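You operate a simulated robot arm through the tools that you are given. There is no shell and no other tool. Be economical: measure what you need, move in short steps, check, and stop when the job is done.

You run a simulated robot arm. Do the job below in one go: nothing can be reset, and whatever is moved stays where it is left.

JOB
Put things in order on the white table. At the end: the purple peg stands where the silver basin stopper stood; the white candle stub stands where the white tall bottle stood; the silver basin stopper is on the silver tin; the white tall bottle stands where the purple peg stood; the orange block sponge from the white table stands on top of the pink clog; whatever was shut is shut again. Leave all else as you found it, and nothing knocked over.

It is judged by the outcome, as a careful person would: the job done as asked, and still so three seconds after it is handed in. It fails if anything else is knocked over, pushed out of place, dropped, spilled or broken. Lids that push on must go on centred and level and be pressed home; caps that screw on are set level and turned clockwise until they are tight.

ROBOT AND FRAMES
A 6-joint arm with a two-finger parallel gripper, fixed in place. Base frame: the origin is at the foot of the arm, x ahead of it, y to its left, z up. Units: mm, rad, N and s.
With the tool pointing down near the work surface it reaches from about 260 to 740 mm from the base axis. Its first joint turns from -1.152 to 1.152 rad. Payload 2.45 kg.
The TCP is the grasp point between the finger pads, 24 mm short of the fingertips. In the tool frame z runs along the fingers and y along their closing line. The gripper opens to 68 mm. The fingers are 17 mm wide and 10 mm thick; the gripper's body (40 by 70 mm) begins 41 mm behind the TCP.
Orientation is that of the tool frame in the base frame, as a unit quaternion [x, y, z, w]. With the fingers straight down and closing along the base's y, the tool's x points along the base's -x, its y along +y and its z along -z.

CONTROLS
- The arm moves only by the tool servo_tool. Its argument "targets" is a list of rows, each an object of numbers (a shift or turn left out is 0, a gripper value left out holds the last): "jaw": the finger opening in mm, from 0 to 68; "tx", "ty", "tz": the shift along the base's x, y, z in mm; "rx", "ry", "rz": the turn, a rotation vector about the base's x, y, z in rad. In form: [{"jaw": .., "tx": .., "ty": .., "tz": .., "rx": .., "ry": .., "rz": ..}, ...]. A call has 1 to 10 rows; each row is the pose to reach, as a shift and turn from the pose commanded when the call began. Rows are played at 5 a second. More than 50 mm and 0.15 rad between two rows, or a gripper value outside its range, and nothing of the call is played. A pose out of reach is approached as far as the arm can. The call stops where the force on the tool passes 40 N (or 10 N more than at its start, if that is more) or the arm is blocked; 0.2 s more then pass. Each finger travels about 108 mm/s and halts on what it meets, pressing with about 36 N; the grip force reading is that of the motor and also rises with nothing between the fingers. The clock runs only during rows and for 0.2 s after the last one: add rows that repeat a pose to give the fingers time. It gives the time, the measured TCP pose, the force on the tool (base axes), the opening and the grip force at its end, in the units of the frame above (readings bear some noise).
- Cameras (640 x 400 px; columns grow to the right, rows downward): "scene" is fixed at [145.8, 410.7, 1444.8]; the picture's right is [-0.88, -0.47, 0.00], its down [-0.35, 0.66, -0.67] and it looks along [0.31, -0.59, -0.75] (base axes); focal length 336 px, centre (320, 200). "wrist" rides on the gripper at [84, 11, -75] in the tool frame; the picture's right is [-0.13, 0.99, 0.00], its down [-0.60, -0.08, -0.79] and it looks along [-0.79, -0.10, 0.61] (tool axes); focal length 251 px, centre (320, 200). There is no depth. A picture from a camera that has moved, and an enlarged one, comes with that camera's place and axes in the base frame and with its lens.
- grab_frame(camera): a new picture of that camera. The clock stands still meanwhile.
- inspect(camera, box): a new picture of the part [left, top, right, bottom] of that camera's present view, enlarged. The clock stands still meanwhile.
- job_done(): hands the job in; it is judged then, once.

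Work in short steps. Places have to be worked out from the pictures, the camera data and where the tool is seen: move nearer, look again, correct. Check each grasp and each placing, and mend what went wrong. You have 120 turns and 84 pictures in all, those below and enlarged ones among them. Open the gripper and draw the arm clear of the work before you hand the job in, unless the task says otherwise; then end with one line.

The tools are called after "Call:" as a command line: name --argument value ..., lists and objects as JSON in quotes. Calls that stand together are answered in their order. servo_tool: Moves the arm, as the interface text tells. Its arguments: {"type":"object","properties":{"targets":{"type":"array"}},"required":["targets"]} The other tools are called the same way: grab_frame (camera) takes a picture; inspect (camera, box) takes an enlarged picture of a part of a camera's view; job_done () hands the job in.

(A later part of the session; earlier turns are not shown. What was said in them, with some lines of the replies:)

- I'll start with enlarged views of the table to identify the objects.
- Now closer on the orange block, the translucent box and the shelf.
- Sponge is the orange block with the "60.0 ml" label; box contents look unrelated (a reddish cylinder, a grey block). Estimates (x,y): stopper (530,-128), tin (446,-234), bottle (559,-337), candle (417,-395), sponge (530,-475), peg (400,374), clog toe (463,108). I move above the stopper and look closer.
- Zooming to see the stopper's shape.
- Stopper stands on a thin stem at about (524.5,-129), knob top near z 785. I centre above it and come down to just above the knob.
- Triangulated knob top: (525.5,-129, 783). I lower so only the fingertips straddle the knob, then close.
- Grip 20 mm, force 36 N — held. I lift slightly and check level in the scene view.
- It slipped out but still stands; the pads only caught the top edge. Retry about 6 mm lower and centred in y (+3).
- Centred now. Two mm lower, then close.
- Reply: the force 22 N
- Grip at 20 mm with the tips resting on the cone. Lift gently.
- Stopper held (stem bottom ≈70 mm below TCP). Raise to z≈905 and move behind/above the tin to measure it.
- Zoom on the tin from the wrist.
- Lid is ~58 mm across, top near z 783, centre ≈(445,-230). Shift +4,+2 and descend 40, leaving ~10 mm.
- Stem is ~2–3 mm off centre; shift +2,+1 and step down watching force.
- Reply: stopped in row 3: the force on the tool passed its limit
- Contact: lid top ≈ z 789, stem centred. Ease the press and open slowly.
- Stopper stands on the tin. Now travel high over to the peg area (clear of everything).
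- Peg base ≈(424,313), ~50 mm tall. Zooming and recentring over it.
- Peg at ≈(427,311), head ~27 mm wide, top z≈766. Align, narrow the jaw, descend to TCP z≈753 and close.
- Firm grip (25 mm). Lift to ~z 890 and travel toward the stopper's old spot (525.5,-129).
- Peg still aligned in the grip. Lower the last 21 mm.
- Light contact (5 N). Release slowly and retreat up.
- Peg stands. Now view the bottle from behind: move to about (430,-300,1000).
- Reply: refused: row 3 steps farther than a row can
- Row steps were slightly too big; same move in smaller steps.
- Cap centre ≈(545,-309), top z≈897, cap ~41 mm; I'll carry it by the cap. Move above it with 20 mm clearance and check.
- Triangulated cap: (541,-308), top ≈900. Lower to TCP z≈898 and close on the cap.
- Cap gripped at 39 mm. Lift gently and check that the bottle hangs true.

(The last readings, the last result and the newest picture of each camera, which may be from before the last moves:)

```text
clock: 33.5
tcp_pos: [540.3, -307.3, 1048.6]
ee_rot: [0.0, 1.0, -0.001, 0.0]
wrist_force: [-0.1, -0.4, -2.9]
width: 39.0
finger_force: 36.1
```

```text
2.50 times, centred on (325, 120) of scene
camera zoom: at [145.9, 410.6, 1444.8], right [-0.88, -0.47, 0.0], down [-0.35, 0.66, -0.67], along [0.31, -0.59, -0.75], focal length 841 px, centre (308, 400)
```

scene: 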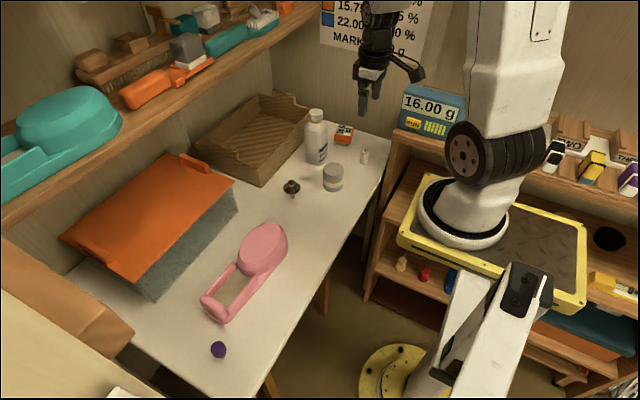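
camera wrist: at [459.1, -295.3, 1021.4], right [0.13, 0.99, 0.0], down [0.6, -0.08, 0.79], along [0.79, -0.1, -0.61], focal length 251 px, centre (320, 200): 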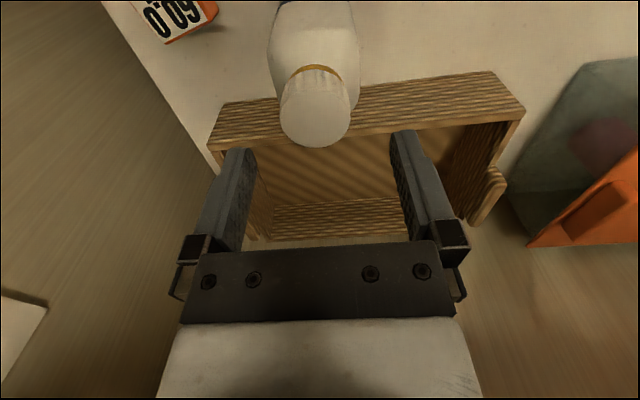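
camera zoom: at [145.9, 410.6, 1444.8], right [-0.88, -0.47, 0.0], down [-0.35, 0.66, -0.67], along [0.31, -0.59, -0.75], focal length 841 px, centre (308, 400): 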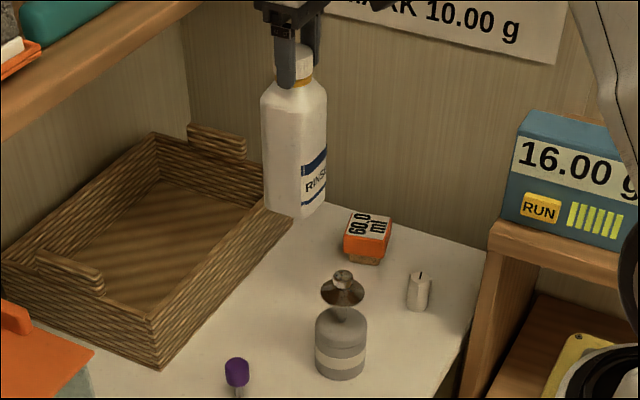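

Hangs straight. Carry it toward the peg's old place.

Call:
servo_tool --targets '[{"tx": -3, "ty": 15}, {"tx": -9, "ty": 48}, {"tx": -17, "ty": 90}, {"tx": -25, "ty": 132}, {"tx": -33, "ty": 174}, {"tx": -41, "ty": 216}, {"tx": -49, "ty": 258}, {"tx": -57, "ty": 300}, {"tx": -65, "ty": 342}, {"tx": -72, "ty": 380}]'

Call:
servo_tool --targets '[{"tx": -7, "ty": 38}, {"tx": -15, "ty": 80}, {"tx": -23, "ty": 122}, {"tx": -30, "ty": 164}, {"tx": -36, "ty": 205}, {"tx": -41, "ty": 230}, {"tx": -42, "ty": 239}, {"tx": -42, "ty": 239}]'

Call:
servo_tool --targets '[{"tz": -25}, {"tz": -60}, {"tz": -95}, {"tz": -115}, {"tz": -125}, {"tz": -125}]'

Call:
grab_frame --camera "scene"

Call:
grab_frame --camera "wrist"

```text
clock: 35.7
tcp_pos: [468.0, 73.6, 1047.4]
ee_rot: [0.0, 1.0, 0.0, 0.0]
wrist_force: [-0.3, 0.1, -3.2]
width: 38.7
finger_force: 36.4
```

```text
clock: 37.5
tcp_pos: [426.2, 313.2, 1047.1]
ee_rot: [0.001, 1.0, 0.0, 0.0]
wrist_force: [0.3, 0.7, -2.7]
width: 38.7
finger_force: 35.9
```

```text
clock: 38.9
tcp_pos: [426.9, 310.7, 923.0]
ee_rot: [0.0, 1.0, 0.0, -0.001]
wrist_force: [-0.4, -0.8, -3.5]
width: 38.4
finger_force: 36.4
```

```text
40 pictures are left
```

scene: 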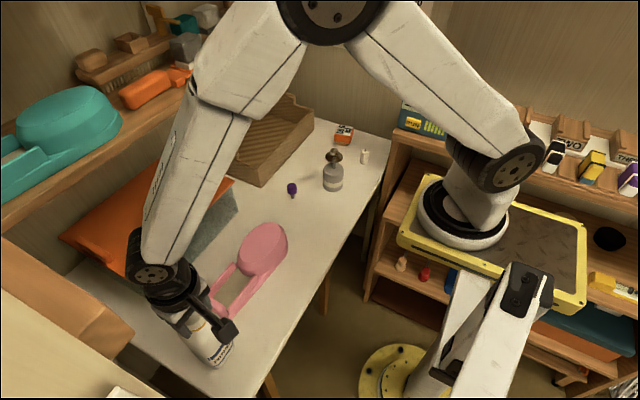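

```text
39 pictures are left
camera wrist: at [342.4, 323.2, 998.8], right [0.13, 0.99, 0.0], down [0.6, -0.08, 0.79], along [0.79, -0.1, -0.61], focal length 251 px, centre (320, 200)
```

wrist: 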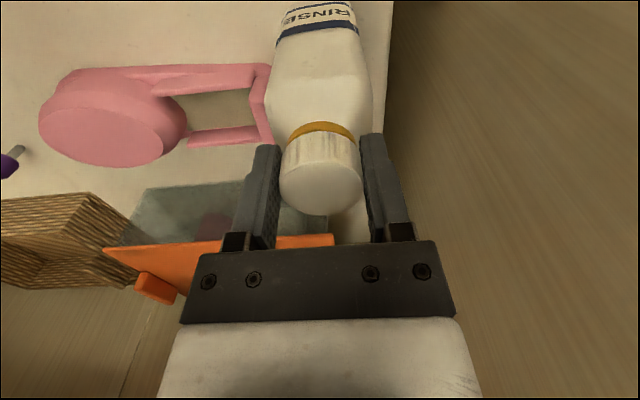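

Position good, clog clear. Lower the last 25 mm in small steps.

Call:
servo_tool --targets '[{"tz": -8}, {"tz": -16}, {"tz": -20}, {"tz": -20}]'

Call:
servo_tool --targets '[{"tz": -2}, {"tz": -3.5}, {"tz": -4.5}]'

```text
clock: 39.9
tcp_pos: [425.7, 311.0, 904.4]
ee_rot: [0.0, 1.0, 0.0, 0.0]
wrist_force: [0.7, 0.4, -3.5]
width: 38.3
finger_force: 35.7
```

```text
clock: 40.7
tcp_pos: [425.7, 312.8, 899.1]
ee_rot: [0.001, 1.0, 0.0, 0.0]
wrist_force: [-1.2, -1.2, 3.8]
width: 38.3
finger_force: 35.8
```

Contact: force changed from −3.5 to +3.8 N at z≈898. Release slowly and rise.

Call:
servo_tool --targets '[{"jaw": 41}, {"jaw": 48}, {"jaw": 62}, {"jaw": 62}, {"jaw": 62, "tz": 30}, {"jaw": 62, "tz": 75}, {"jaw": 62, "tz": 110}, {"jaw": 62, "tz": 110}]'

Call:
grab_frame --camera "wrist"

```text
clock: 42.5
tcp_pos: [426.6, 312.8, 1008.6]
ee_rot: [0.0, 1.0, 0.0, 0.0]
wrist_force: [0.4, 0.5, -0.9]
width: 61.9
finger_force: 0.0
```

```text
38 pictures are left
camera wrist: at [341.3, 323.7, 1083.8], right [0.13, 0.99, 0.0], down [0.6, -0.08, 0.79], along [0.79, -0.1, -0.61], focal length 251 px, centre (320, 200)
```

wrist: 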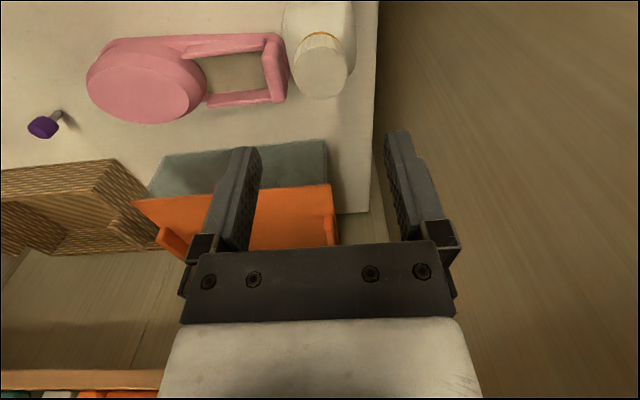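

Bottle is upright. Clog toe top ≈(475,91,785). Travel back to the candle (~(402,-368)).

Call:
servo_tool --targets '[{"ty": -45}, {"ty": -90, "tx": -3}, {"ty": -135, "tx": -6}, {"ty": -180, "tx": -9}, {"ty": -225, "tx": -12}, {"ty": -270, "tx": -15}, {"ty": -315, "tx": -18}, {"ty": -360, "tx": -21}, {"ty": -405, "tx": -24}, {"ty": -450, "tx": -27}]'

Call:
servo_tool --targets '[{"ty": -45, "tx": -3}, {"ty": -90, "tx": -6}, {"ty": -135, "tx": -9}, {"ty": -180, "tx": -12}, {"ty": -223, "tx": -14, "tz": -15}, {"ty": -223, "tx": -14, "tz": -60}, {"ty": -223, "tx": -14, "tz": -105}, {"ty": -223, "tx": -14, "tz": -105}]'

Call:
grab_frame --camera "wrist"

```text
clock: 44.7
tcp_pos: [400.2, -135.5, 1007.9]
ee_rot: [0.001, 1.0, 0.0, 0.0]
wrist_force: [0.5, -0.7, -1.2]
width: 62.1
finger_force: 0.1
```

```text
clock: 46.2
tcp_pos: [384.2, -363.0, 943.6]
ee_rot: [0.001, 1.0, 0.0, -0.002]
wrist_force: [-3.9, 6.6, 15.8]
width: 61.9
finger_force: 0.1
stopped in row 7: the force on the tool passed its limit (the readings are from after the stop); the commanded pose is now the measured one
```

```text
37 pictures are left
camera wrist: at [299.2, -351.6, 1018.6], right [0.13, 0.99, 0.0], down [0.61, -0.08, 0.79], along [0.78, -0.1, -0.61], focal length 251 px, centre (320, 200)
```

wrist: 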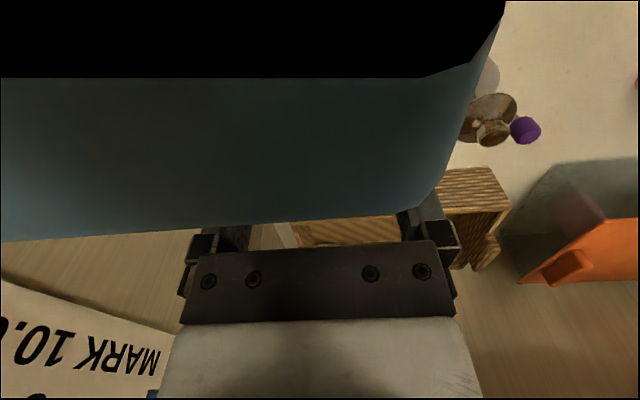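

The wrist camera has touched the blue scale beside the table. Rise straight up at once and inspect.

Call:
servo_tool --targets '[{"tz": 15}, {"tz": 50}, {"tz": 80}, {"tz": 80}]'

Call:
grab_frame --camera "scene"

Call:
grab_frame --camera "wrist"

```text
clock: 47.2
tcp_pos: [382.3, -362.2, 1023.2]
ee_rot: [0.0, 1.0, 0.001, -0.002]
wrist_force: [-0.3, 0.5, -0.4]
width: 62.0
finger_force: 0.2
```

```text
36 pictures are left
```

scene: 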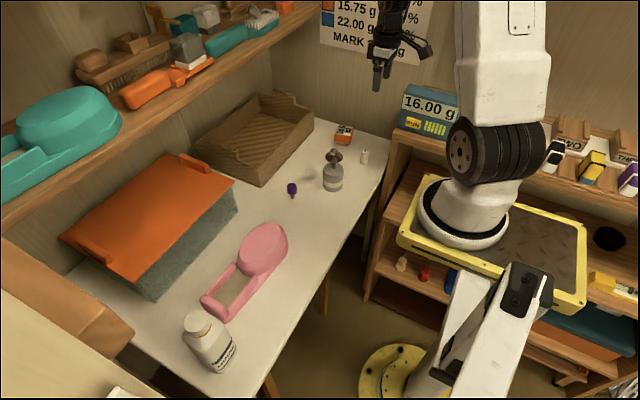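

```text
35 pictures are left
camera wrist: at [298.5, -351.5, 1099.2], right [0.13, 0.99, 0.0], down [0.61, -0.08, 0.79], along [0.78, -0.1, -0.61], focal length 251 px, centre (320, 200)
```

wrist: 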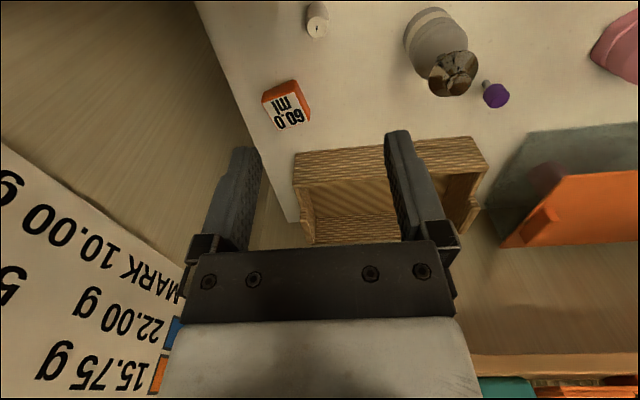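

The scale has not moved. I'll yaw the tool −60° so the camera sits on the open (+y) side, staying high.

Call:
servo_tool --targets '[{"rz": -0.13, "tx": 3}, {"rz": -0.26, "tx": 6}, {"rz": -0.39, "tx": 9}, {"rz": -0.52, "tx": 12}, {"rz": -0.65, "tx": 15}, {"rz": -0.78, "tx": 18}, {"rz": -0.91, "tx": 20}, {"rz": -1.047, "tx": 22}, {"rz": -1.047, "tx": 22, "tz": -40}, {"rz": -1.047, "tx": 22, "tz": -40}]'

Call:
grab_frame --camera "wrist"

Call:
inspect --camera "scene" --box '[320, 20, 480, 180]'

```text
clock: 49.4
tcp_pos: [405.4, -364.5, 980.4]
ee_rot: [0.501, 0.866, 0.001, -0.002]
wrist_force: [0.4, 0.2, -0.4]
width: 61.9
finger_force: 0.1
```

```text
34 pictures are left
camera wrist: at [372.5, -286.2, 1057.5], right [0.92, 0.38, 0.0], down [0.23, -0.56, 0.79], along [0.3, -0.73, -0.61], focal length 251 px, centre (320, 200)
```

wrist: 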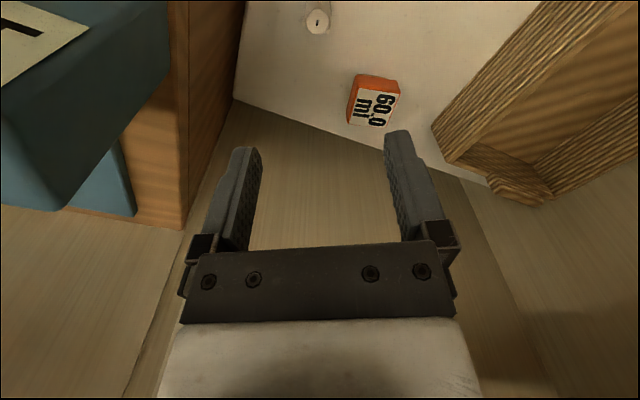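

```text
2.50 times, centred on (400, 100) of scene
camera zoom: at [145.8, 410.7, 1444.8], right [-0.88, -0.47, 0.0], down [-0.35, 0.66, -0.67], along [0.31, -0.59, -0.75], focal length 841 px, centre (120, 450)
```

zoom: 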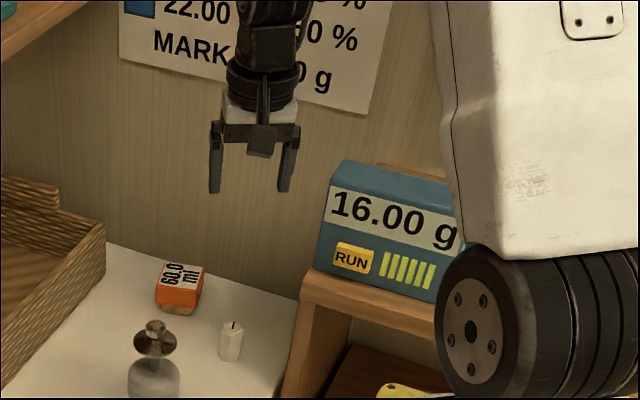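

Candle ≈(404,-372). Scale/shelf edge x<~330, clear by ~35 mm. Descend partway and re-measure.

Call:
servo_tool --targets '[{"jaw": 56, "tx": -1, "ty": -7, "tz": -40}, {"tx": -1, "ty": -7, "tz": -80}, {"tx": -1, "ty": -7, "tz": -115}, {"tx": -1, "ty": -7, "tz": -140}, {"tx": -1, "ty": -7, "tz": -140}]'

Call:
grab_frame --camera "wrist"

Call:
inspect --camera "scene" --box '[320, 40, 460, 180]'

```text
clock: 50.6
tcp_pos: [405.4, -371.1, 839.6]
ee_rot: [0.499, 0.866, 0.001, -0.001]
wrist_force: [1.0, -1.0, 0.2]
width: 55.9
finger_force: 0.1
```

```text
32 pictures are left
camera wrist: at [371.9, -292.4, 915.5], right [0.92, 0.38, 0.0], down [0.24, -0.56, 0.79], along [0.3, -0.73, -0.61], focal length 251 px, centre (320, 200)
```

wrist: 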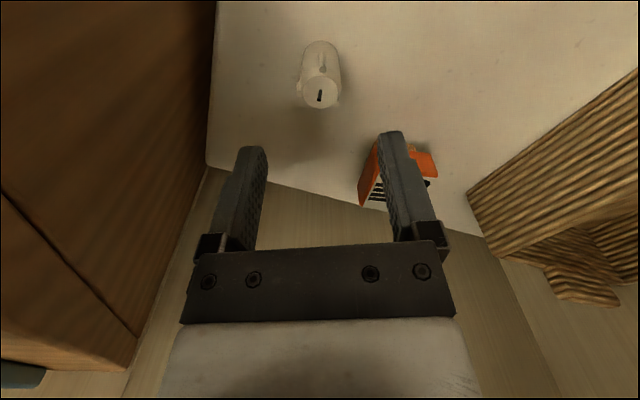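

```text
2.86 times, centred on (390, 110) of scene
camera zoom: at [145.8, 410.6, 1444.8], right [-0.88, -0.47, 0.0], down [-0.35, 0.66, -0.67], along [0.31, -0.59, -0.75], focal length 961 px, centre (120, 457)
```

zoom: 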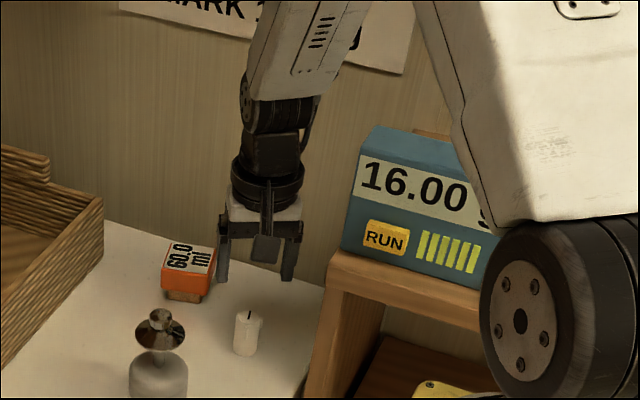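

Candle axis ≈(402.7,-371), top ≈765. Descend to TCP z≈752 and close.

Call:
servo_tool --targets '[{"tx": -1.5, "tz": -30}, {"tx": -1.5, "tz": -60}, {"tx": -1.5, "tz": -88}, {"tx": -1.5, "tz": -88}, {"jaw": 36, "tx": -1.5, "tz": -88}, {"jaw": 26, "tx": -1.5, "tz": -88}, {"jaw": 14, "tx": -1.5, "tz": -88}, {"jaw": 14, "tx": -1.5, "tz": -88}]'

Call:
inspect --camera "wrist" --box '[220, 80, 420, 220]'

Call:
inspect --camera "scene" --box '[320, 60, 460, 200]'

```text
clock: 52.4
tcp_pos: [403.6, -370.7, 753.0]
ee_rot: [0.5, 0.866, 0.0, -0.002]
wrist_force: [0.1, 0.2, -0.6]
width: 25.5
finger_force: 36.5
```

```text
2.86 times, centred on (320, 150) of wrist
camera zoom: at [369.9, -291.7, 828.4], right [0.92, 0.38, 0.0], down [0.24, -0.56, 0.79], along [0.3, -0.73, -0.61], focal length 718 px, centre (320, 343)
```

zoom: 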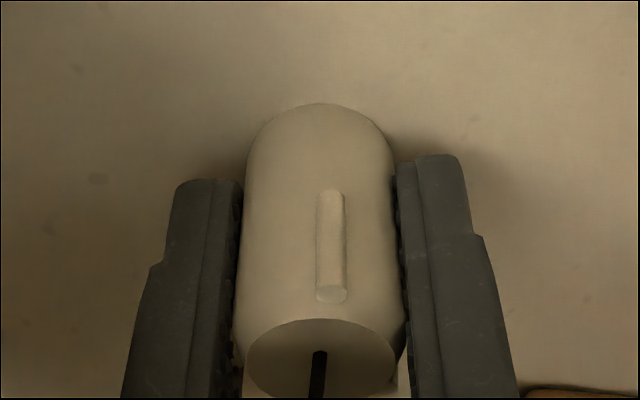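

```text
2.86 times, centred on (390, 130) of scene
camera zoom: at [145.8, 410.6, 1444.8], right [-0.88, -0.47, 0.0], down [-0.35, 0.66, -0.67], along [0.31, -0.59, -0.75], focal length 961 px, centre (120, 400)
```

zoom: 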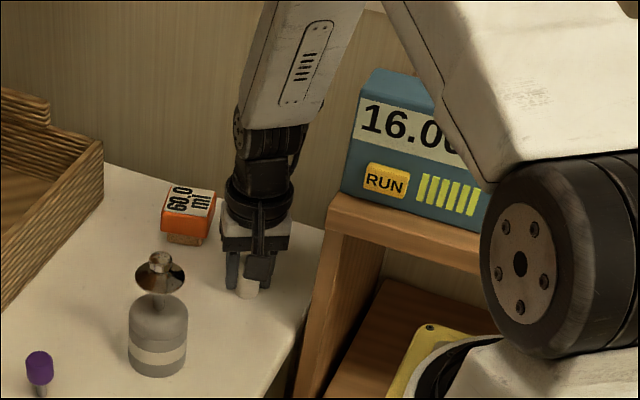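

Candle gripped. Lift 140 first.

Call:
servo_tool --targets '[{"tz": 8}, {"tz": 45}, {"tz": 90}, {"tz": 140}, {"tz": 145, "tx": 35, "ty": 16}, {"tz": 145, "tx": 70, "ty": 32}, {"tz": 145, "tx": 105, "ty": 48}, {"tz": 145, "tx": 139, "ty": 63}, {"tz": 145, "tx": 139, "ty": 63}]'

Call:
servo_tool --targets '[{"rz": 0.131}, {"rz": 0.262}, {"rz": 0.393}, {"rz": 0.524}, {"rz": 0.655}, {"rz": 0.786}, {"rz": 0.917}, {"rz": 1.048}, {"rz": 1.179}, {"rz": 1.309}]'

Call:
servo_tool --targets '[{"tz": -40}, {"tz": -80}, {"tz": -115}, {"tz": -125}, {"tz": -125}]'

Call:
inspect --camera "scene" --box '[280, 80, 400, 200]'

Call:
inspect --camera "wrist" --box '[220, 60, 420, 220]'

```text
clock: 54.4
tcp_pos: [543.0, -309.5, 899.4]
ee_rot: [0.5, 0.866, 0.001, -0.001]
wrist_force: [0.6, 0.3, -0.3]
width: 25.7
finger_force: 35.2
```

```text
clock: 56.6
tcp_pos: [543.7, -307.5, 898.5]
ee_rot: [-0.13, 0.991, 0.0, -0.003]
wrist_force: [0.0, -0.5, 0.4]
width: 25.6
finger_force: 35.8
```

```text
clock: 57.8
tcp_pos: [542.8, -305.2, 772.3]
ee_rot: [-0.13, 0.991, -0.002, -0.001]
wrist_force: [0.7, -0.7, -0.9]
width: 25.4
finger_force: 36.1
```

```text
3.33 times, centred on (340, 140) of scene
camera zoom: at [145.8, 410.6, 1444.8], right [-0.88, -0.47, 0.0], down [-0.35, 0.66, -0.67], along [0.31, -0.59, -0.75], focal length 1122 px, centre (253, 400)
```

zoom: 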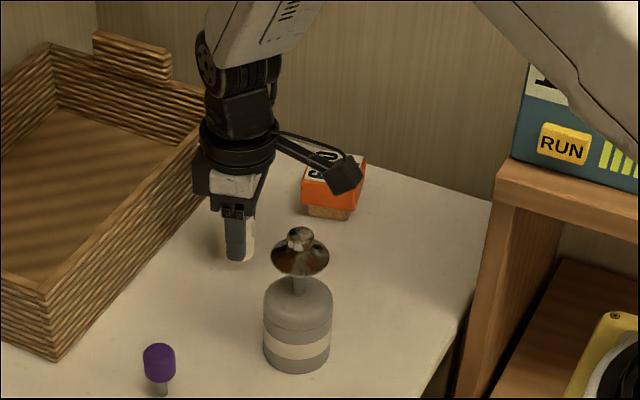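

```text
2.50 times, centred on (320, 140) of wrist
camera zoom: at [458.0, -316.1, 847.7], right [-0.13, 0.99, 0.0], down [0.61, 0.08, 0.79], along [0.78, 0.1, -0.61], focal length 629 px, centre (320, 350)
```

zoom: 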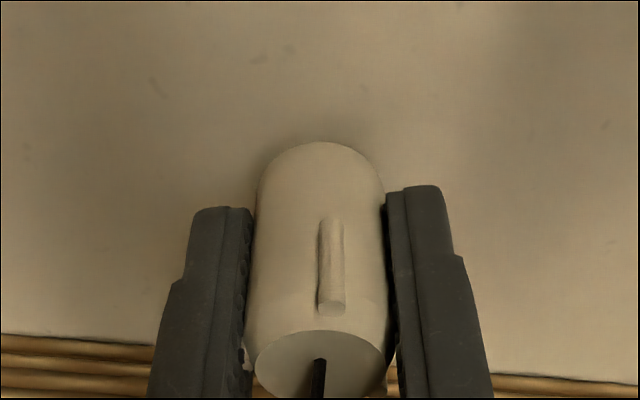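

Aligned over the bottle's old place. Lower 20 mm.

Call:
servo_tool --targets '[{"tz": -10}, {"tz": -16}, {"tz": -19.5}, {"tz": -19.5}]'

```text
clock: 58.8
tcp_pos: [542.4, -305.9, 754.0]
ee_rot: [-0.131, 0.991, -0.002, -0.002]
wrist_force: [-0.1, -0.2, -0.4]
width: 25.7
finger_force: 35.5
```

No contact yet; a further ~1 mm.

Call:
servo_tool --targets '[{"tz": -0.7}, {"tz": -1.2}, {"tz": -1.2}]'

```text
clock: 59.6
tcp_pos: [543.1, -308.2, 753.1]
ee_rot: [-0.131, 0.991, 0.0, -0.001]
wrist_force: [-0.3, 0.0, 0.2]
width: 25.6
finger_force: 35.6
```

Call:
servo_tool --targets '[{"tz": -0.7}, {"tz": -1.2}, {"tz": -1.2}]'

```text
clock: 60.4
tcp_pos: [544.2, -307.1, 752.3]
ee_rot: [-0.13, 0.991, -0.001, -0.002]
wrist_force: [-0.6, 2.3, 8.7]
width: 25.4
finger_force: 35.9
```

Contact (8.7 N). Release slowly and rise.

Call:
servo_tool --targets '[{"jaw": 28}, {"jaw": 36}, {"jaw": 50}, {"jaw": 50}, {"jaw": 50, "tz": 40}, {"jaw": 60, "tz": 85}, {"jaw": 68, "tz": 130}, {"jaw": 68, "tz": 175}, {"jaw": 68, "tz": 175}]'

Call:
inspect --camera "scene" --box '[280, 80, 400, 200]'

Call:
grab_frame --camera "wrist"

```text
clock: 62.4
tcp_pos: [542.3, -308.8, 927.2]
ee_rot: [-0.131, 0.991, -0.001, -0.002]
wrist_force: [0.0, 0.0, -0.4]
width: 68.3
finger_force: 0.0
```

```text
3.33 times, centred on (340, 140) of scene
camera zoom: at [145.8, 410.7, 1444.8], right [-0.88, -0.47, 0.0], down [-0.35, 0.66, -0.67], along [0.31, -0.59, -0.75], focal length 1122 px, centre (253, 400)
```

zoom: 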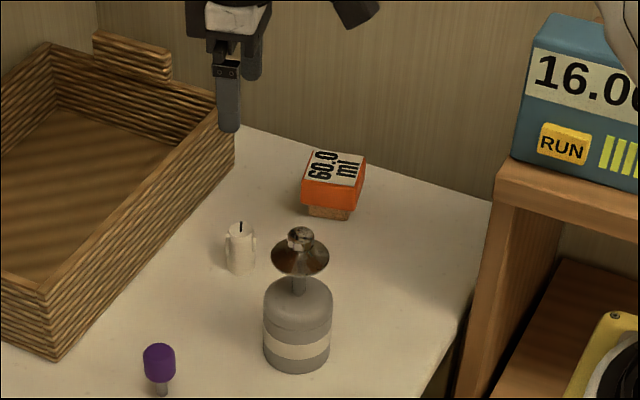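

```text
25 pictures are left
camera wrist: at [458.0, -318.5, 1003.1], right [-0.13, 0.99, 0.0], down [0.61, 0.08, 0.79], along [0.78, 0.1, -0.61], focal length 251 px, centre (320, 200)
```

wrist: 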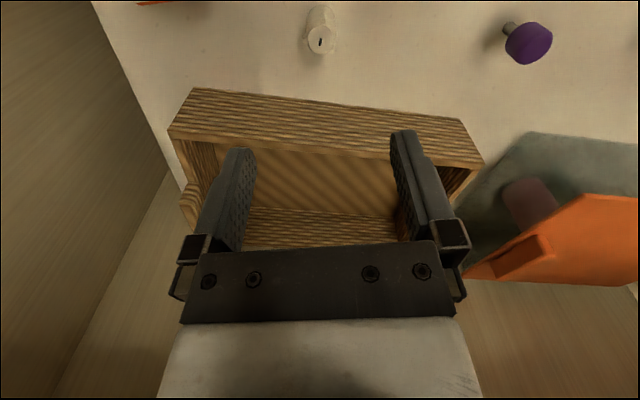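

Candle stands. Now to the sponge: yaw to −45° and view it.

Call:
servo_tool --targets '[{"rz": -0.131, "tx": -7, "ty": -12}, {"rz": -0.262, "tx": -14, "ty": -24}, {"rz": -0.393, "tx": -21, "ty": -36}, {"rz": -0.524, "tx": -28, "ty": -48}, {"rz": -0.655, "tx": -35, "ty": -60}, {"rz": -0.786, "tx": -42, "ty": -72}, {"rz": -0.917, "tx": -48, "ty": -84}, {"rz": -1.047, "tx": -52, "ty": -92}, {"rz": -1.047, "tx": -52, "ty": -92}]'

Call:
grab_frame --camera "wrist"

```text
clock: 64.4
tcp_pos: [490.2, -399.5, 925.3]
ee_rot: [0.384, 0.923, 0.0, -0.002]
wrist_force: [0.4, 0.8, -0.4]
width: 68.0
finger_force: 0.0
```

```text
24 pictures are left
camera wrist: at [437.9, -332.7, 1001.9], right [0.79, 0.61, 0.0], down [0.37, -0.48, 0.79], along [0.48, -0.63, -0.61], focal length 251 px, centre (320, 200)
```

wrist: 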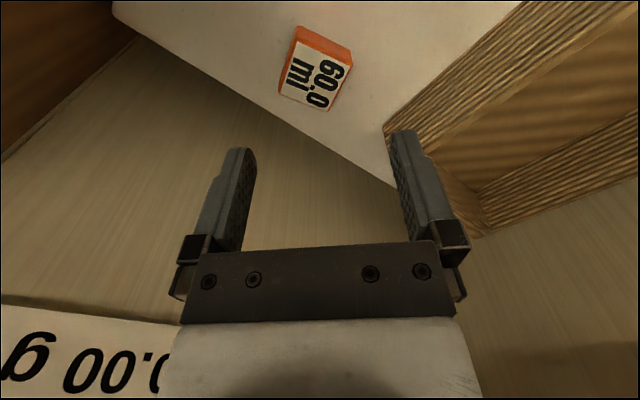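

Zoom on the sponge.

Call:
inspect --camera "wrist" --box '[256, 10, 376, 130]'

```text
3.33 times, centred on (316, 70) of wrist
camera zoom: at [437.9, -332.7, 1001.9], right [0.79, 0.61, 0.0], down [0.37, -0.48, 0.79], along [0.48, -0.63, -0.61], focal length 838 px, centre (333, 633)
```

zoom: 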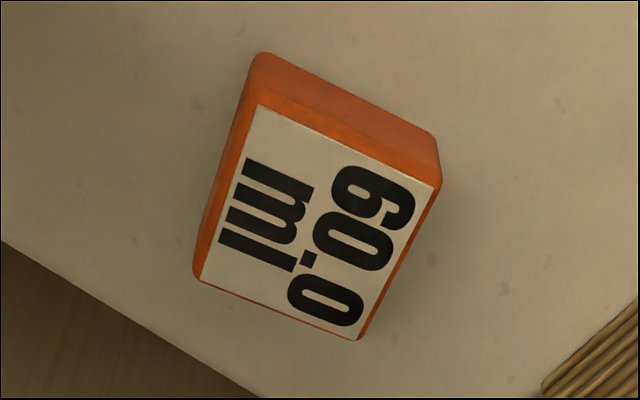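

Sponge: ~54 mm square block turned 15°, centre (506.5,-432.8), top ≈765. Yaw to −75°, centre above it, descend partway.

Call:
servo_tool --targets '[{"rz": -0.131, "tx": 5, "ty": -10}, {"rz": -0.262, "tx": 10, "ty": -20}, {"rz": -0.393, "tx": 14, "ty": -28}, {"rz": -0.524, "tx": 16.3, "ty": -33}, {"rz": -0.524, "tx": 16.3, "ty": -33, "tz": -40}, {"rz": -0.524, "tx": 16.3, "ty": -33, "tz": -80}, {"rz": -0.524, "tx": 16.3, "ty": -33, "tz": -100}, {"rz": -0.524, "tx": 16.3, "ty": -33, "tz": -100}]'

Call:
inspect --camera "wrist" --box '[220, 50, 420, 200]'

```text
clock: 66.2
tcp_pos: [504.1, -433.4, 824.4]
ee_rot: [0.609, 0.793, 0.001, -0.001]
wrist_force: [0.8, 0.2, -0.4]
width: 68.1
finger_force: 0.1
```

```text
2.67 times, centred on (320, 125) of wrist
camera zoom: at [493.5, -349.9, 901.0], right [0.99, 0.13, 0.0], down [0.08, -0.61, 0.79], along [0.1, -0.78, -0.61], focal length 670 px, centre (320, 400)
```

zoom: 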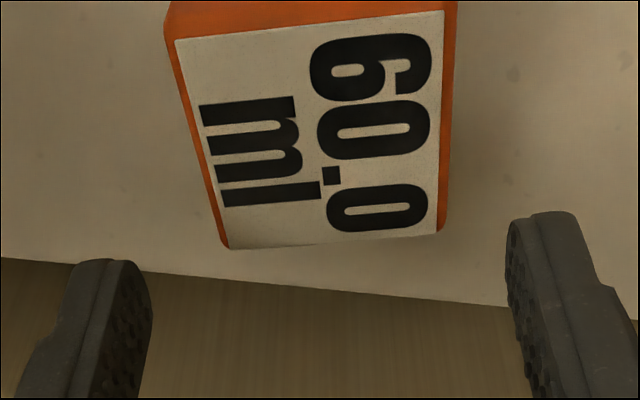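

Centre (504.2,-432.5), under the TCP; yaw error ~1.4°. Descend to TCP z≈755 and close.

Call:
servo_tool --targets '[{"rz": -0.025, "tx": 0, "ty": 1, "tz": -25}, {"rz": -0.025, "tx": 0, "ty": 1, "tz": -50}, {"rz": -0.025, "tx": 0, "ty": 1, "tz": -69}, {"rz": -0.025, "tx": 0, "ty": 1, "tz": -69}, {"jaw": 58, "rz": -0.025, "tx": 0, "ty": 1, "tz": -69}, {"jaw": 45, "rz": -0.025, "tx": 0, "ty": 1, "tz": -69}, {"jaw": 45, "rz": -0.025, "tx": 0, "ty": 1, "tz": -69}]'

Call:
inspect --camera "wrist" --box '[200, 50, 440, 230]'

```text
clock: 67.8
tcp_pos: [506.1, -432.0, 756.2]
ee_rot: [0.619, 0.786, 0.002, -0.001]
wrist_force: [-0.4, -0.3, -0.1]
width: 55.4
finger_force: 36.1
```

```text
2.22 times, centred on (320, 140) of wrist
camera zoom: at [496.2, -347.7, 832.6], right [0.99, 0.11, 0.0], down [0.07, -0.61, 0.79], along [0.08, -0.79, -0.61], focal length 559 px, centre (320, 333)
```

zoom: 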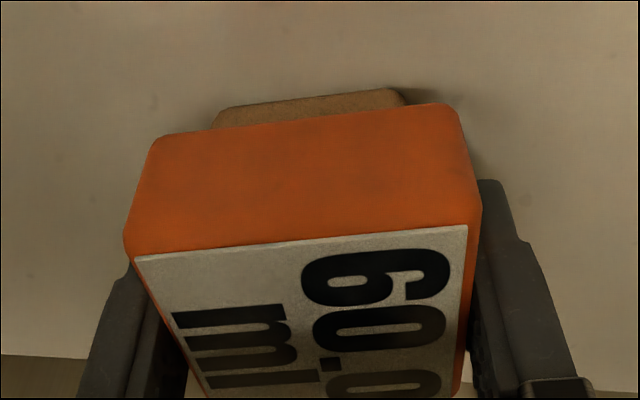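

Held at 55 mm. Lift and carry toward the clog.

Call:
servo_tool --targets '[{"tz": 5}, {"tz": 25}, {"tz": 65}, {"tz": 110}, {"tz": 155}, {"tz": 195}, {"tz": 195}]'

Call:
servo_tool --targets '[{"ty": 30, "tx": -2}, {"ty": 75, "tx": -4}, {"ty": 120, "tx": -7}, {"ty": 165, "tx": -10}, {"ty": 210, "tx": -13}, {"ty": 255, "tx": -15}, {"ty": 300, "tx": -18}, {"ty": 345, "tx": -20}, {"ty": 390, "tx": -23}, {"ty": 425, "tx": -25}]'

Call:
grab_frame --camera "scene"

Call:
grab_frame --camera "wrist"

```text
clock: 69.4
tcp_pos: [505.6, -432.3, 950.1]
ee_rot: [0.619, 0.786, 0.001, -0.002]
wrist_force: [-0.1, 0.1, 0.1]
width: 55.6
finger_force: 35.7
```

```text
clock: 71.6
tcp_pos: [482.1, -4.3, 952.0]
ee_rot: [0.619, 0.785, 0.001, -0.001]
wrist_force: [-0.7, 0.5, -0.3]
width: 55.7
finger_force: 36.3
```

```text
20 pictures are left
```

scene: 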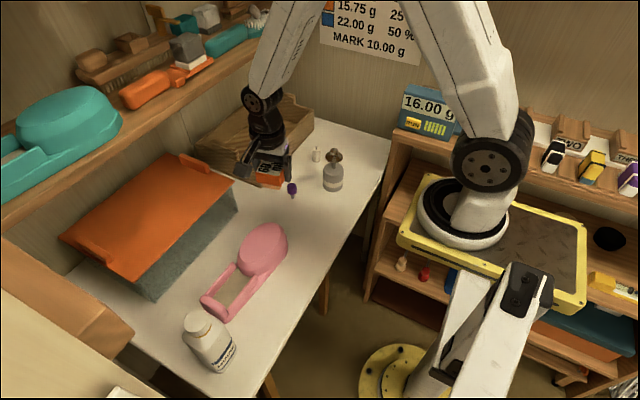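

```text
19 pictures are left
camera wrist: at [473.0, 79.9, 1028.8], right [0.99, 0.11, 0.0], down [0.07, -0.61, 0.79], along [0.08, -0.79, -0.61], focal length 251 px, centre (320, 200)
```

wrist: 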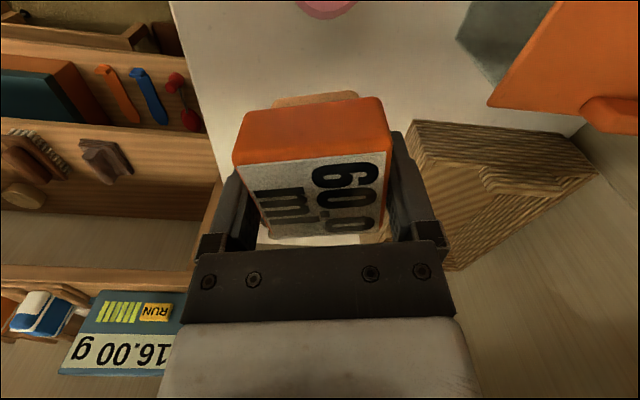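

Examine the clog's toe surface for flatness.

Call:
inspect --camera "scene" --box '[190, 210, 300, 330]'

```text
3.33 times, centred on (245, 270) of scene
camera zoom: at [145.8, 410.7, 1444.8], right [-0.88, -0.47, 0.0], down [-0.35, 0.66, -0.67], along [0.31, -0.59, -0.75], focal length 1122 px, centre (570, -33)
```

zoom: 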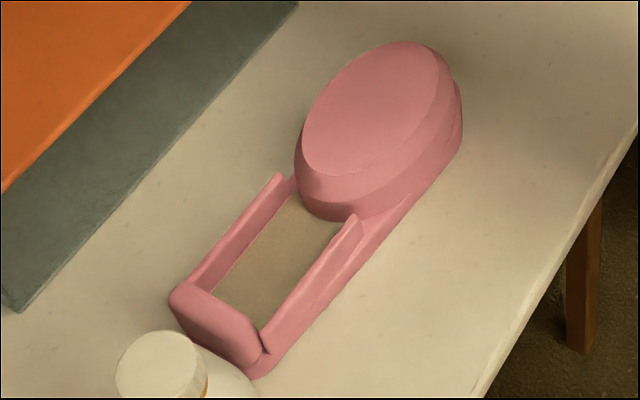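

Toe top is a flat ellipse. Move over it (478,85) at height and look from the wrist.

Call:
servo_tool --targets '[{"ty": 40, "tx": -2}, {"ty": 80, "tx": -3}, {"ty": 89, "tx": -4}, {"ty": 89, "tx": -4, "tz": -30}, {"ty": 89, "tx": -4, "tz": -45}, {"ty": 89, "tx": -4, "tz": -45}]'

Call:
grab_frame --camera "wrist"

```text
clock: 73.0
tcp_pos: [479.5, 83.9, 907.9]
ee_rot: [0.619, 0.786, 0.002, -0.001]
wrist_force: [-1.1, -0.2, -0.7]
width: 55.5
finger_force: 36.2
```

```text
17 pictures are left
camera wrist: at [469.6, 168.9, 984.1], right [0.99, 0.11, 0.0], down [0.07, -0.61, 0.79], along [0.08, -0.79, -0.61], focal length 251 px, centre (320, 200)
```

wrist: 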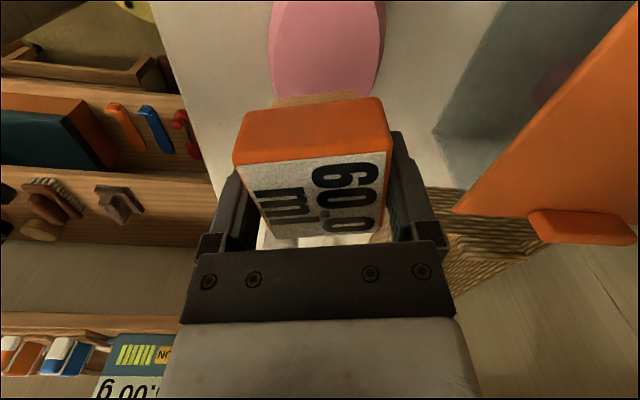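

Toe ellipse ≈120×73 mm, centre ≈(480,79), ample for the sponge. Descend to ~18 mm above and look.

Call:
servo_tool --targets '[{"ty": -4, "tz": -30}, {"ty": -4, "tz": -55}, {"ty": -4, "tz": -68}, {"ty": -4, "tz": -68}]'

Call:
inspect --camera "scene" --box '[200, 170, 320, 300]'

Call:
inspect --camera "wrist" --box '[200, 0, 440, 180]'

```text
clock: 74.0
tcp_pos: [479.4, 78.6, 840.6]
ee_rot: [0.619, 0.786, 0.0, -0.001]
wrist_force: [-0.8, -0.3, -1.0]
width: 55.3
finger_force: 35.3
```

```text
3.08 times, centred on (260, 235) of scene
camera zoom: at [145.8, 410.7, 1444.8], right [-0.88, -0.47, 0.0], down [-0.35, 0.66, -0.67], along [0.31, -0.59, -0.75], focal length 1035 px, centre (505, 92)
```

zoom: 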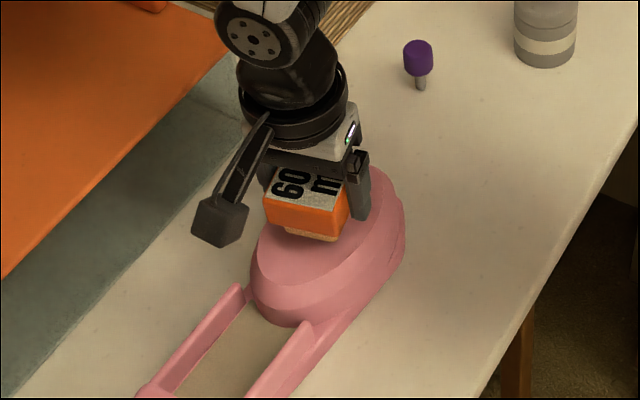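

```text
2.22 times, centred on (320, 90) of wrist
camera zoom: at [469.5, 164.0, 916.7], right [0.99, 0.11, 0.0], down [0.07, -0.61, 0.79], along [0.08, -0.79, -0.61], focal length 559 px, centre (320, 444)
```

zoom: 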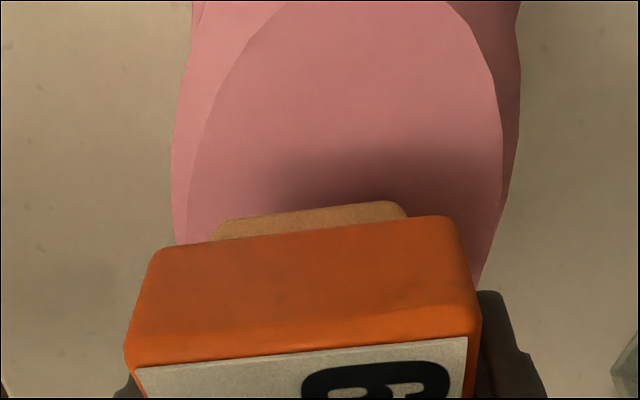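

Adjust +4 x, −5 y to centre on the toe, then lower in small steps.

Call:
servo_tool --targets '[{"tx": 4, "ty": -5, "tz": -4}, {"tx": 4, "ty": -5, "tz": -9}, {"tx": 4, "ty": -5, "tz": -13}, {"tx": 4, "ty": -5, "tz": -13}]'

Call:
servo_tool --targets '[{"tz": -1.5}, {"tz": -3}, {"tz": -3}]'

```text
clock: 75.0
tcp_pos: [483.4, 74.1, 829.4]
ee_rot: [0.62, 0.785, 0.002, -0.001]
wrist_force: [-5.8, -1.7, 31.5]
width: 55.7
finger_force: 35.6
```

```text
clock: 75.4
tcp_pos: [483.9, 74.2, 827.2]
ee_rot: [0.619, 0.785, 0.001, -0.001]
wrist_force: [-4.2, -1.0, 15.2]
width: 55.5
finger_force: 35.9
stopped in row 1: the force on the tool passed its limit (the readings are from after the stop); the commanded pose is now the measured one
```

Contact at z≈829 (toe top ≈792). Ease pressure and view before releasing.

Call:
servo_tool --targets '[{"tz": 0.7}, {"tz": 0.7}]'

Call:
inspect --camera "wrist" --box '[200, 0, 440, 180]'

Call:
inspect --camera "scene" --box '[220, 190, 300, 280]'

```text
clock: 76.0
tcp_pos: [483.6, 73.3, 829.0]
ee_rot: [0.619, 0.785, 0.001, -0.001]
wrist_force: [-2.2, 0.8, 3.0]
width: 55.4
finger_force: 35.4
```

```text
2.22 times, centred on (320, 90) of wrist
camera zoom: at [473.4, 158.0, 904.5], right [0.99, 0.11, 0.0], down [0.06, -0.61, 0.79], along [0.09, -0.79, -0.61], focal length 559 px, centre (320, 444)
```

zoom: 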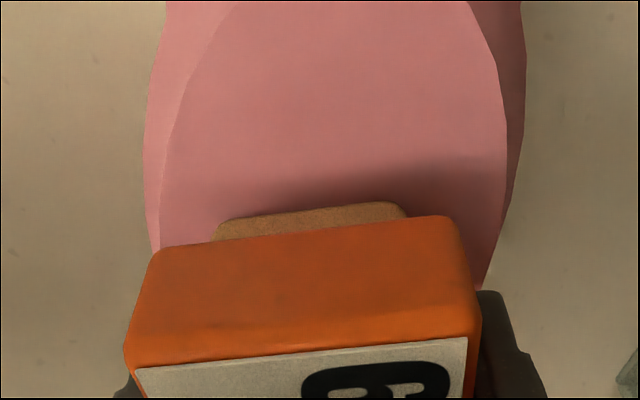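

```text
4.44 times, centred on (260, 235) of scene
camera zoom: at [145.7, 410.7, 1444.8], right [-0.88, -0.47, 0.0], down [-0.35, 0.66, -0.67], along [0.31, -0.59, -0.75], focal length 1495 px, centre (587, 44)
```

zoom: 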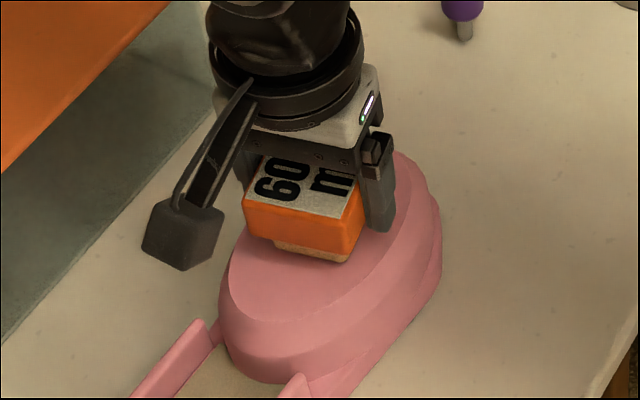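

Sponge rests on the toe, nearly central. Release and rise straight up.

Call:
servo_tool --targets '[{"jaw": 57}, {"jaw": 60}, {"jaw": 67}, {"jaw": 67}, {"jaw": 67, "tz": 15}, {"jaw": 67, "tz": 50}, {"jaw": 67, "tz": 95}, {"jaw": 67, "tz": 140}, {"jaw": 67, "tz": 140}]'

Call:
inspect --camera "scene" --box '[200, 170, 320, 300]'

Call:
grab_frame --camera "wrist"

```text
clock: 78.0
tcp_pos: [483.0, 73.4, 969.6]
ee_rot: [0.619, 0.785, 0.001, -0.001]
wrist_force: [-0.7, 0.5, 0.0]
width: 67.1
finger_force: 0.1
```

```text
3.08 times, centred on (260, 235) of scene
camera zoom: at [145.8, 410.7, 1444.8], right [-0.88, -0.47, 0.0], down [-0.35, 0.66, -0.67], along [0.31, -0.59, -0.75], focal length 1035 px, centre (505, 92)
```

zoom: 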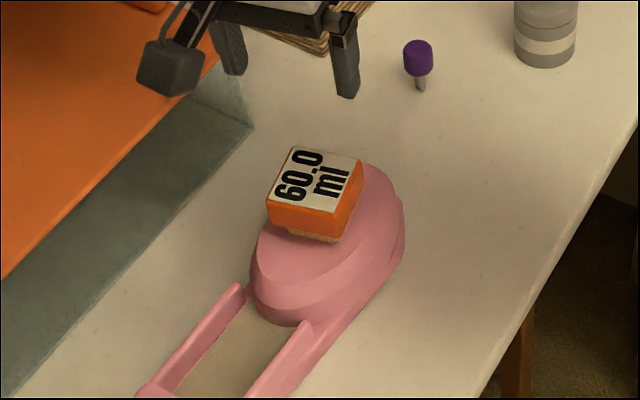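

```text
11 pictures are left
camera wrist: at [473.7, 157.7, 1044.3], right [0.99, 0.11, 0.0], down [0.07, -0.61, 0.79], along [0.08, -0.79, -0.61], focal length 251 px, centre (320, 200)
```

wrist: 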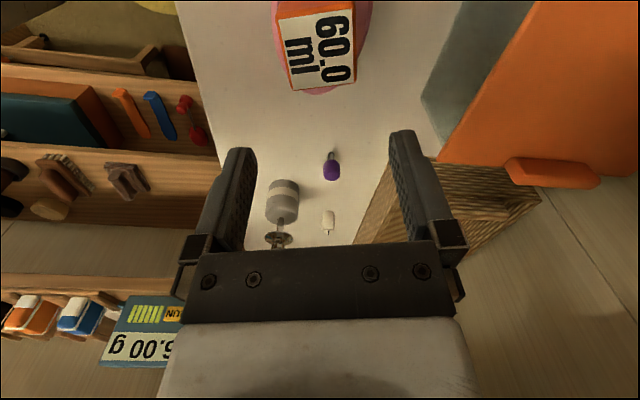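

Sponge stands stably. Draw the arm up and back, then take a final check.

Call:
servo_tool --targets '[{"tz": 40}, {"tz": 60, "tx": -35, "ty": -10}, {"tz": 60, "tx": -70, "ty": -35}, {"tz": 60, "tx": -110, "ty": -60}, {"tz": 60, "tx": -110, "ty": -60}, {"tz": 60, "tx": -110, "ty": -60}]'

Call:
grab_frame --camera "scene"

Call:
inspect --camera "scene" --box '[280, 100, 400, 220]'

Call:
inspect --camera "scene" --box '[390, 70, 480, 150]'

```text
clock: 79.4
tcp_pos: [373.8, 11.8, 1029.4]
ee_rot: [0.619, 0.786, 0.002, -0.001]
wrist_force: [0.4, 0.7, -0.3]
width: 67.0
finger_force: 0.0
```

```text
10 pictures are left
```

scene: 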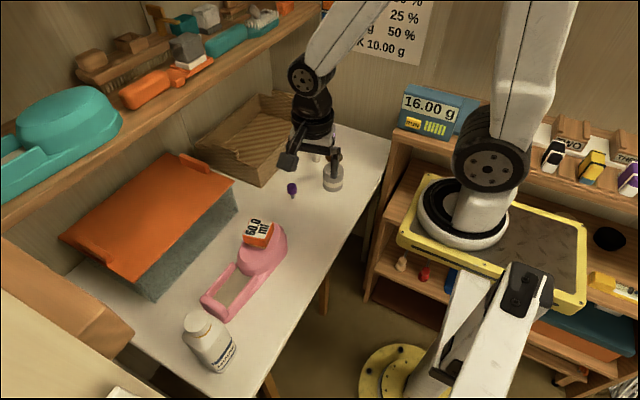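

```text
3.33 times, centred on (340, 160) of scene
camera zoom: at [145.8, 410.6, 1444.8], right [-0.88, -0.47, 0.0], down [-0.35, 0.66, -0.67], along [0.31, -0.59, -0.75], focal length 1122 px, centre (253, 333)
```

zoom: 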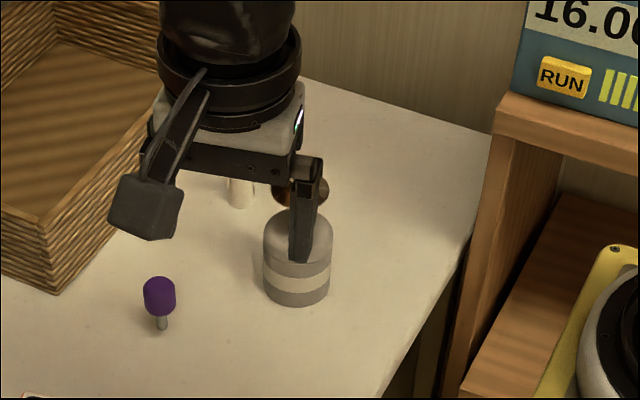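

```text
5.00 times, centred on (435, 110) of scene
camera zoom: at [145.8, 410.6, 1444.8], right [-0.88, -0.47, 0.0], down [-0.35, 0.66, -0.67], along [0.31, -0.59, -0.75], focal length 1682 px, centre (-255, 650)
```

zoom: 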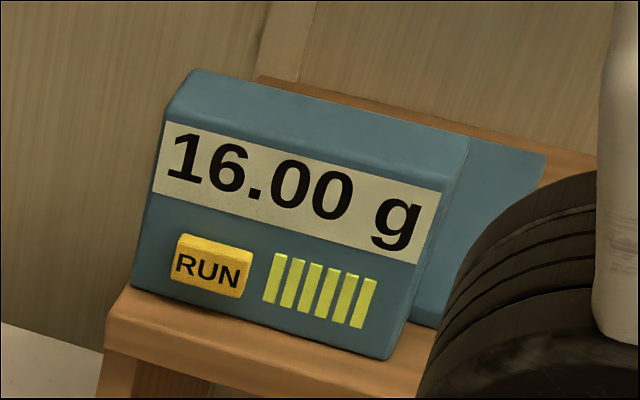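

The peg, bottle, candle, stopper and sponge are all in their places and upright, the scale is where it was, and the arm is clear with the gripper open. Handing in.

Call:
job_done

```text
The job is handed in.
```

The job is handed in: the peg, candle, bottle, stopper and sponge are each where you asked and upright. On the way to the candle, the wrist camera bumped the blue scale beside the table, but the scale looks unmoved in the pictures. Nothing had to be opened, so everything that was shut stayed shut.
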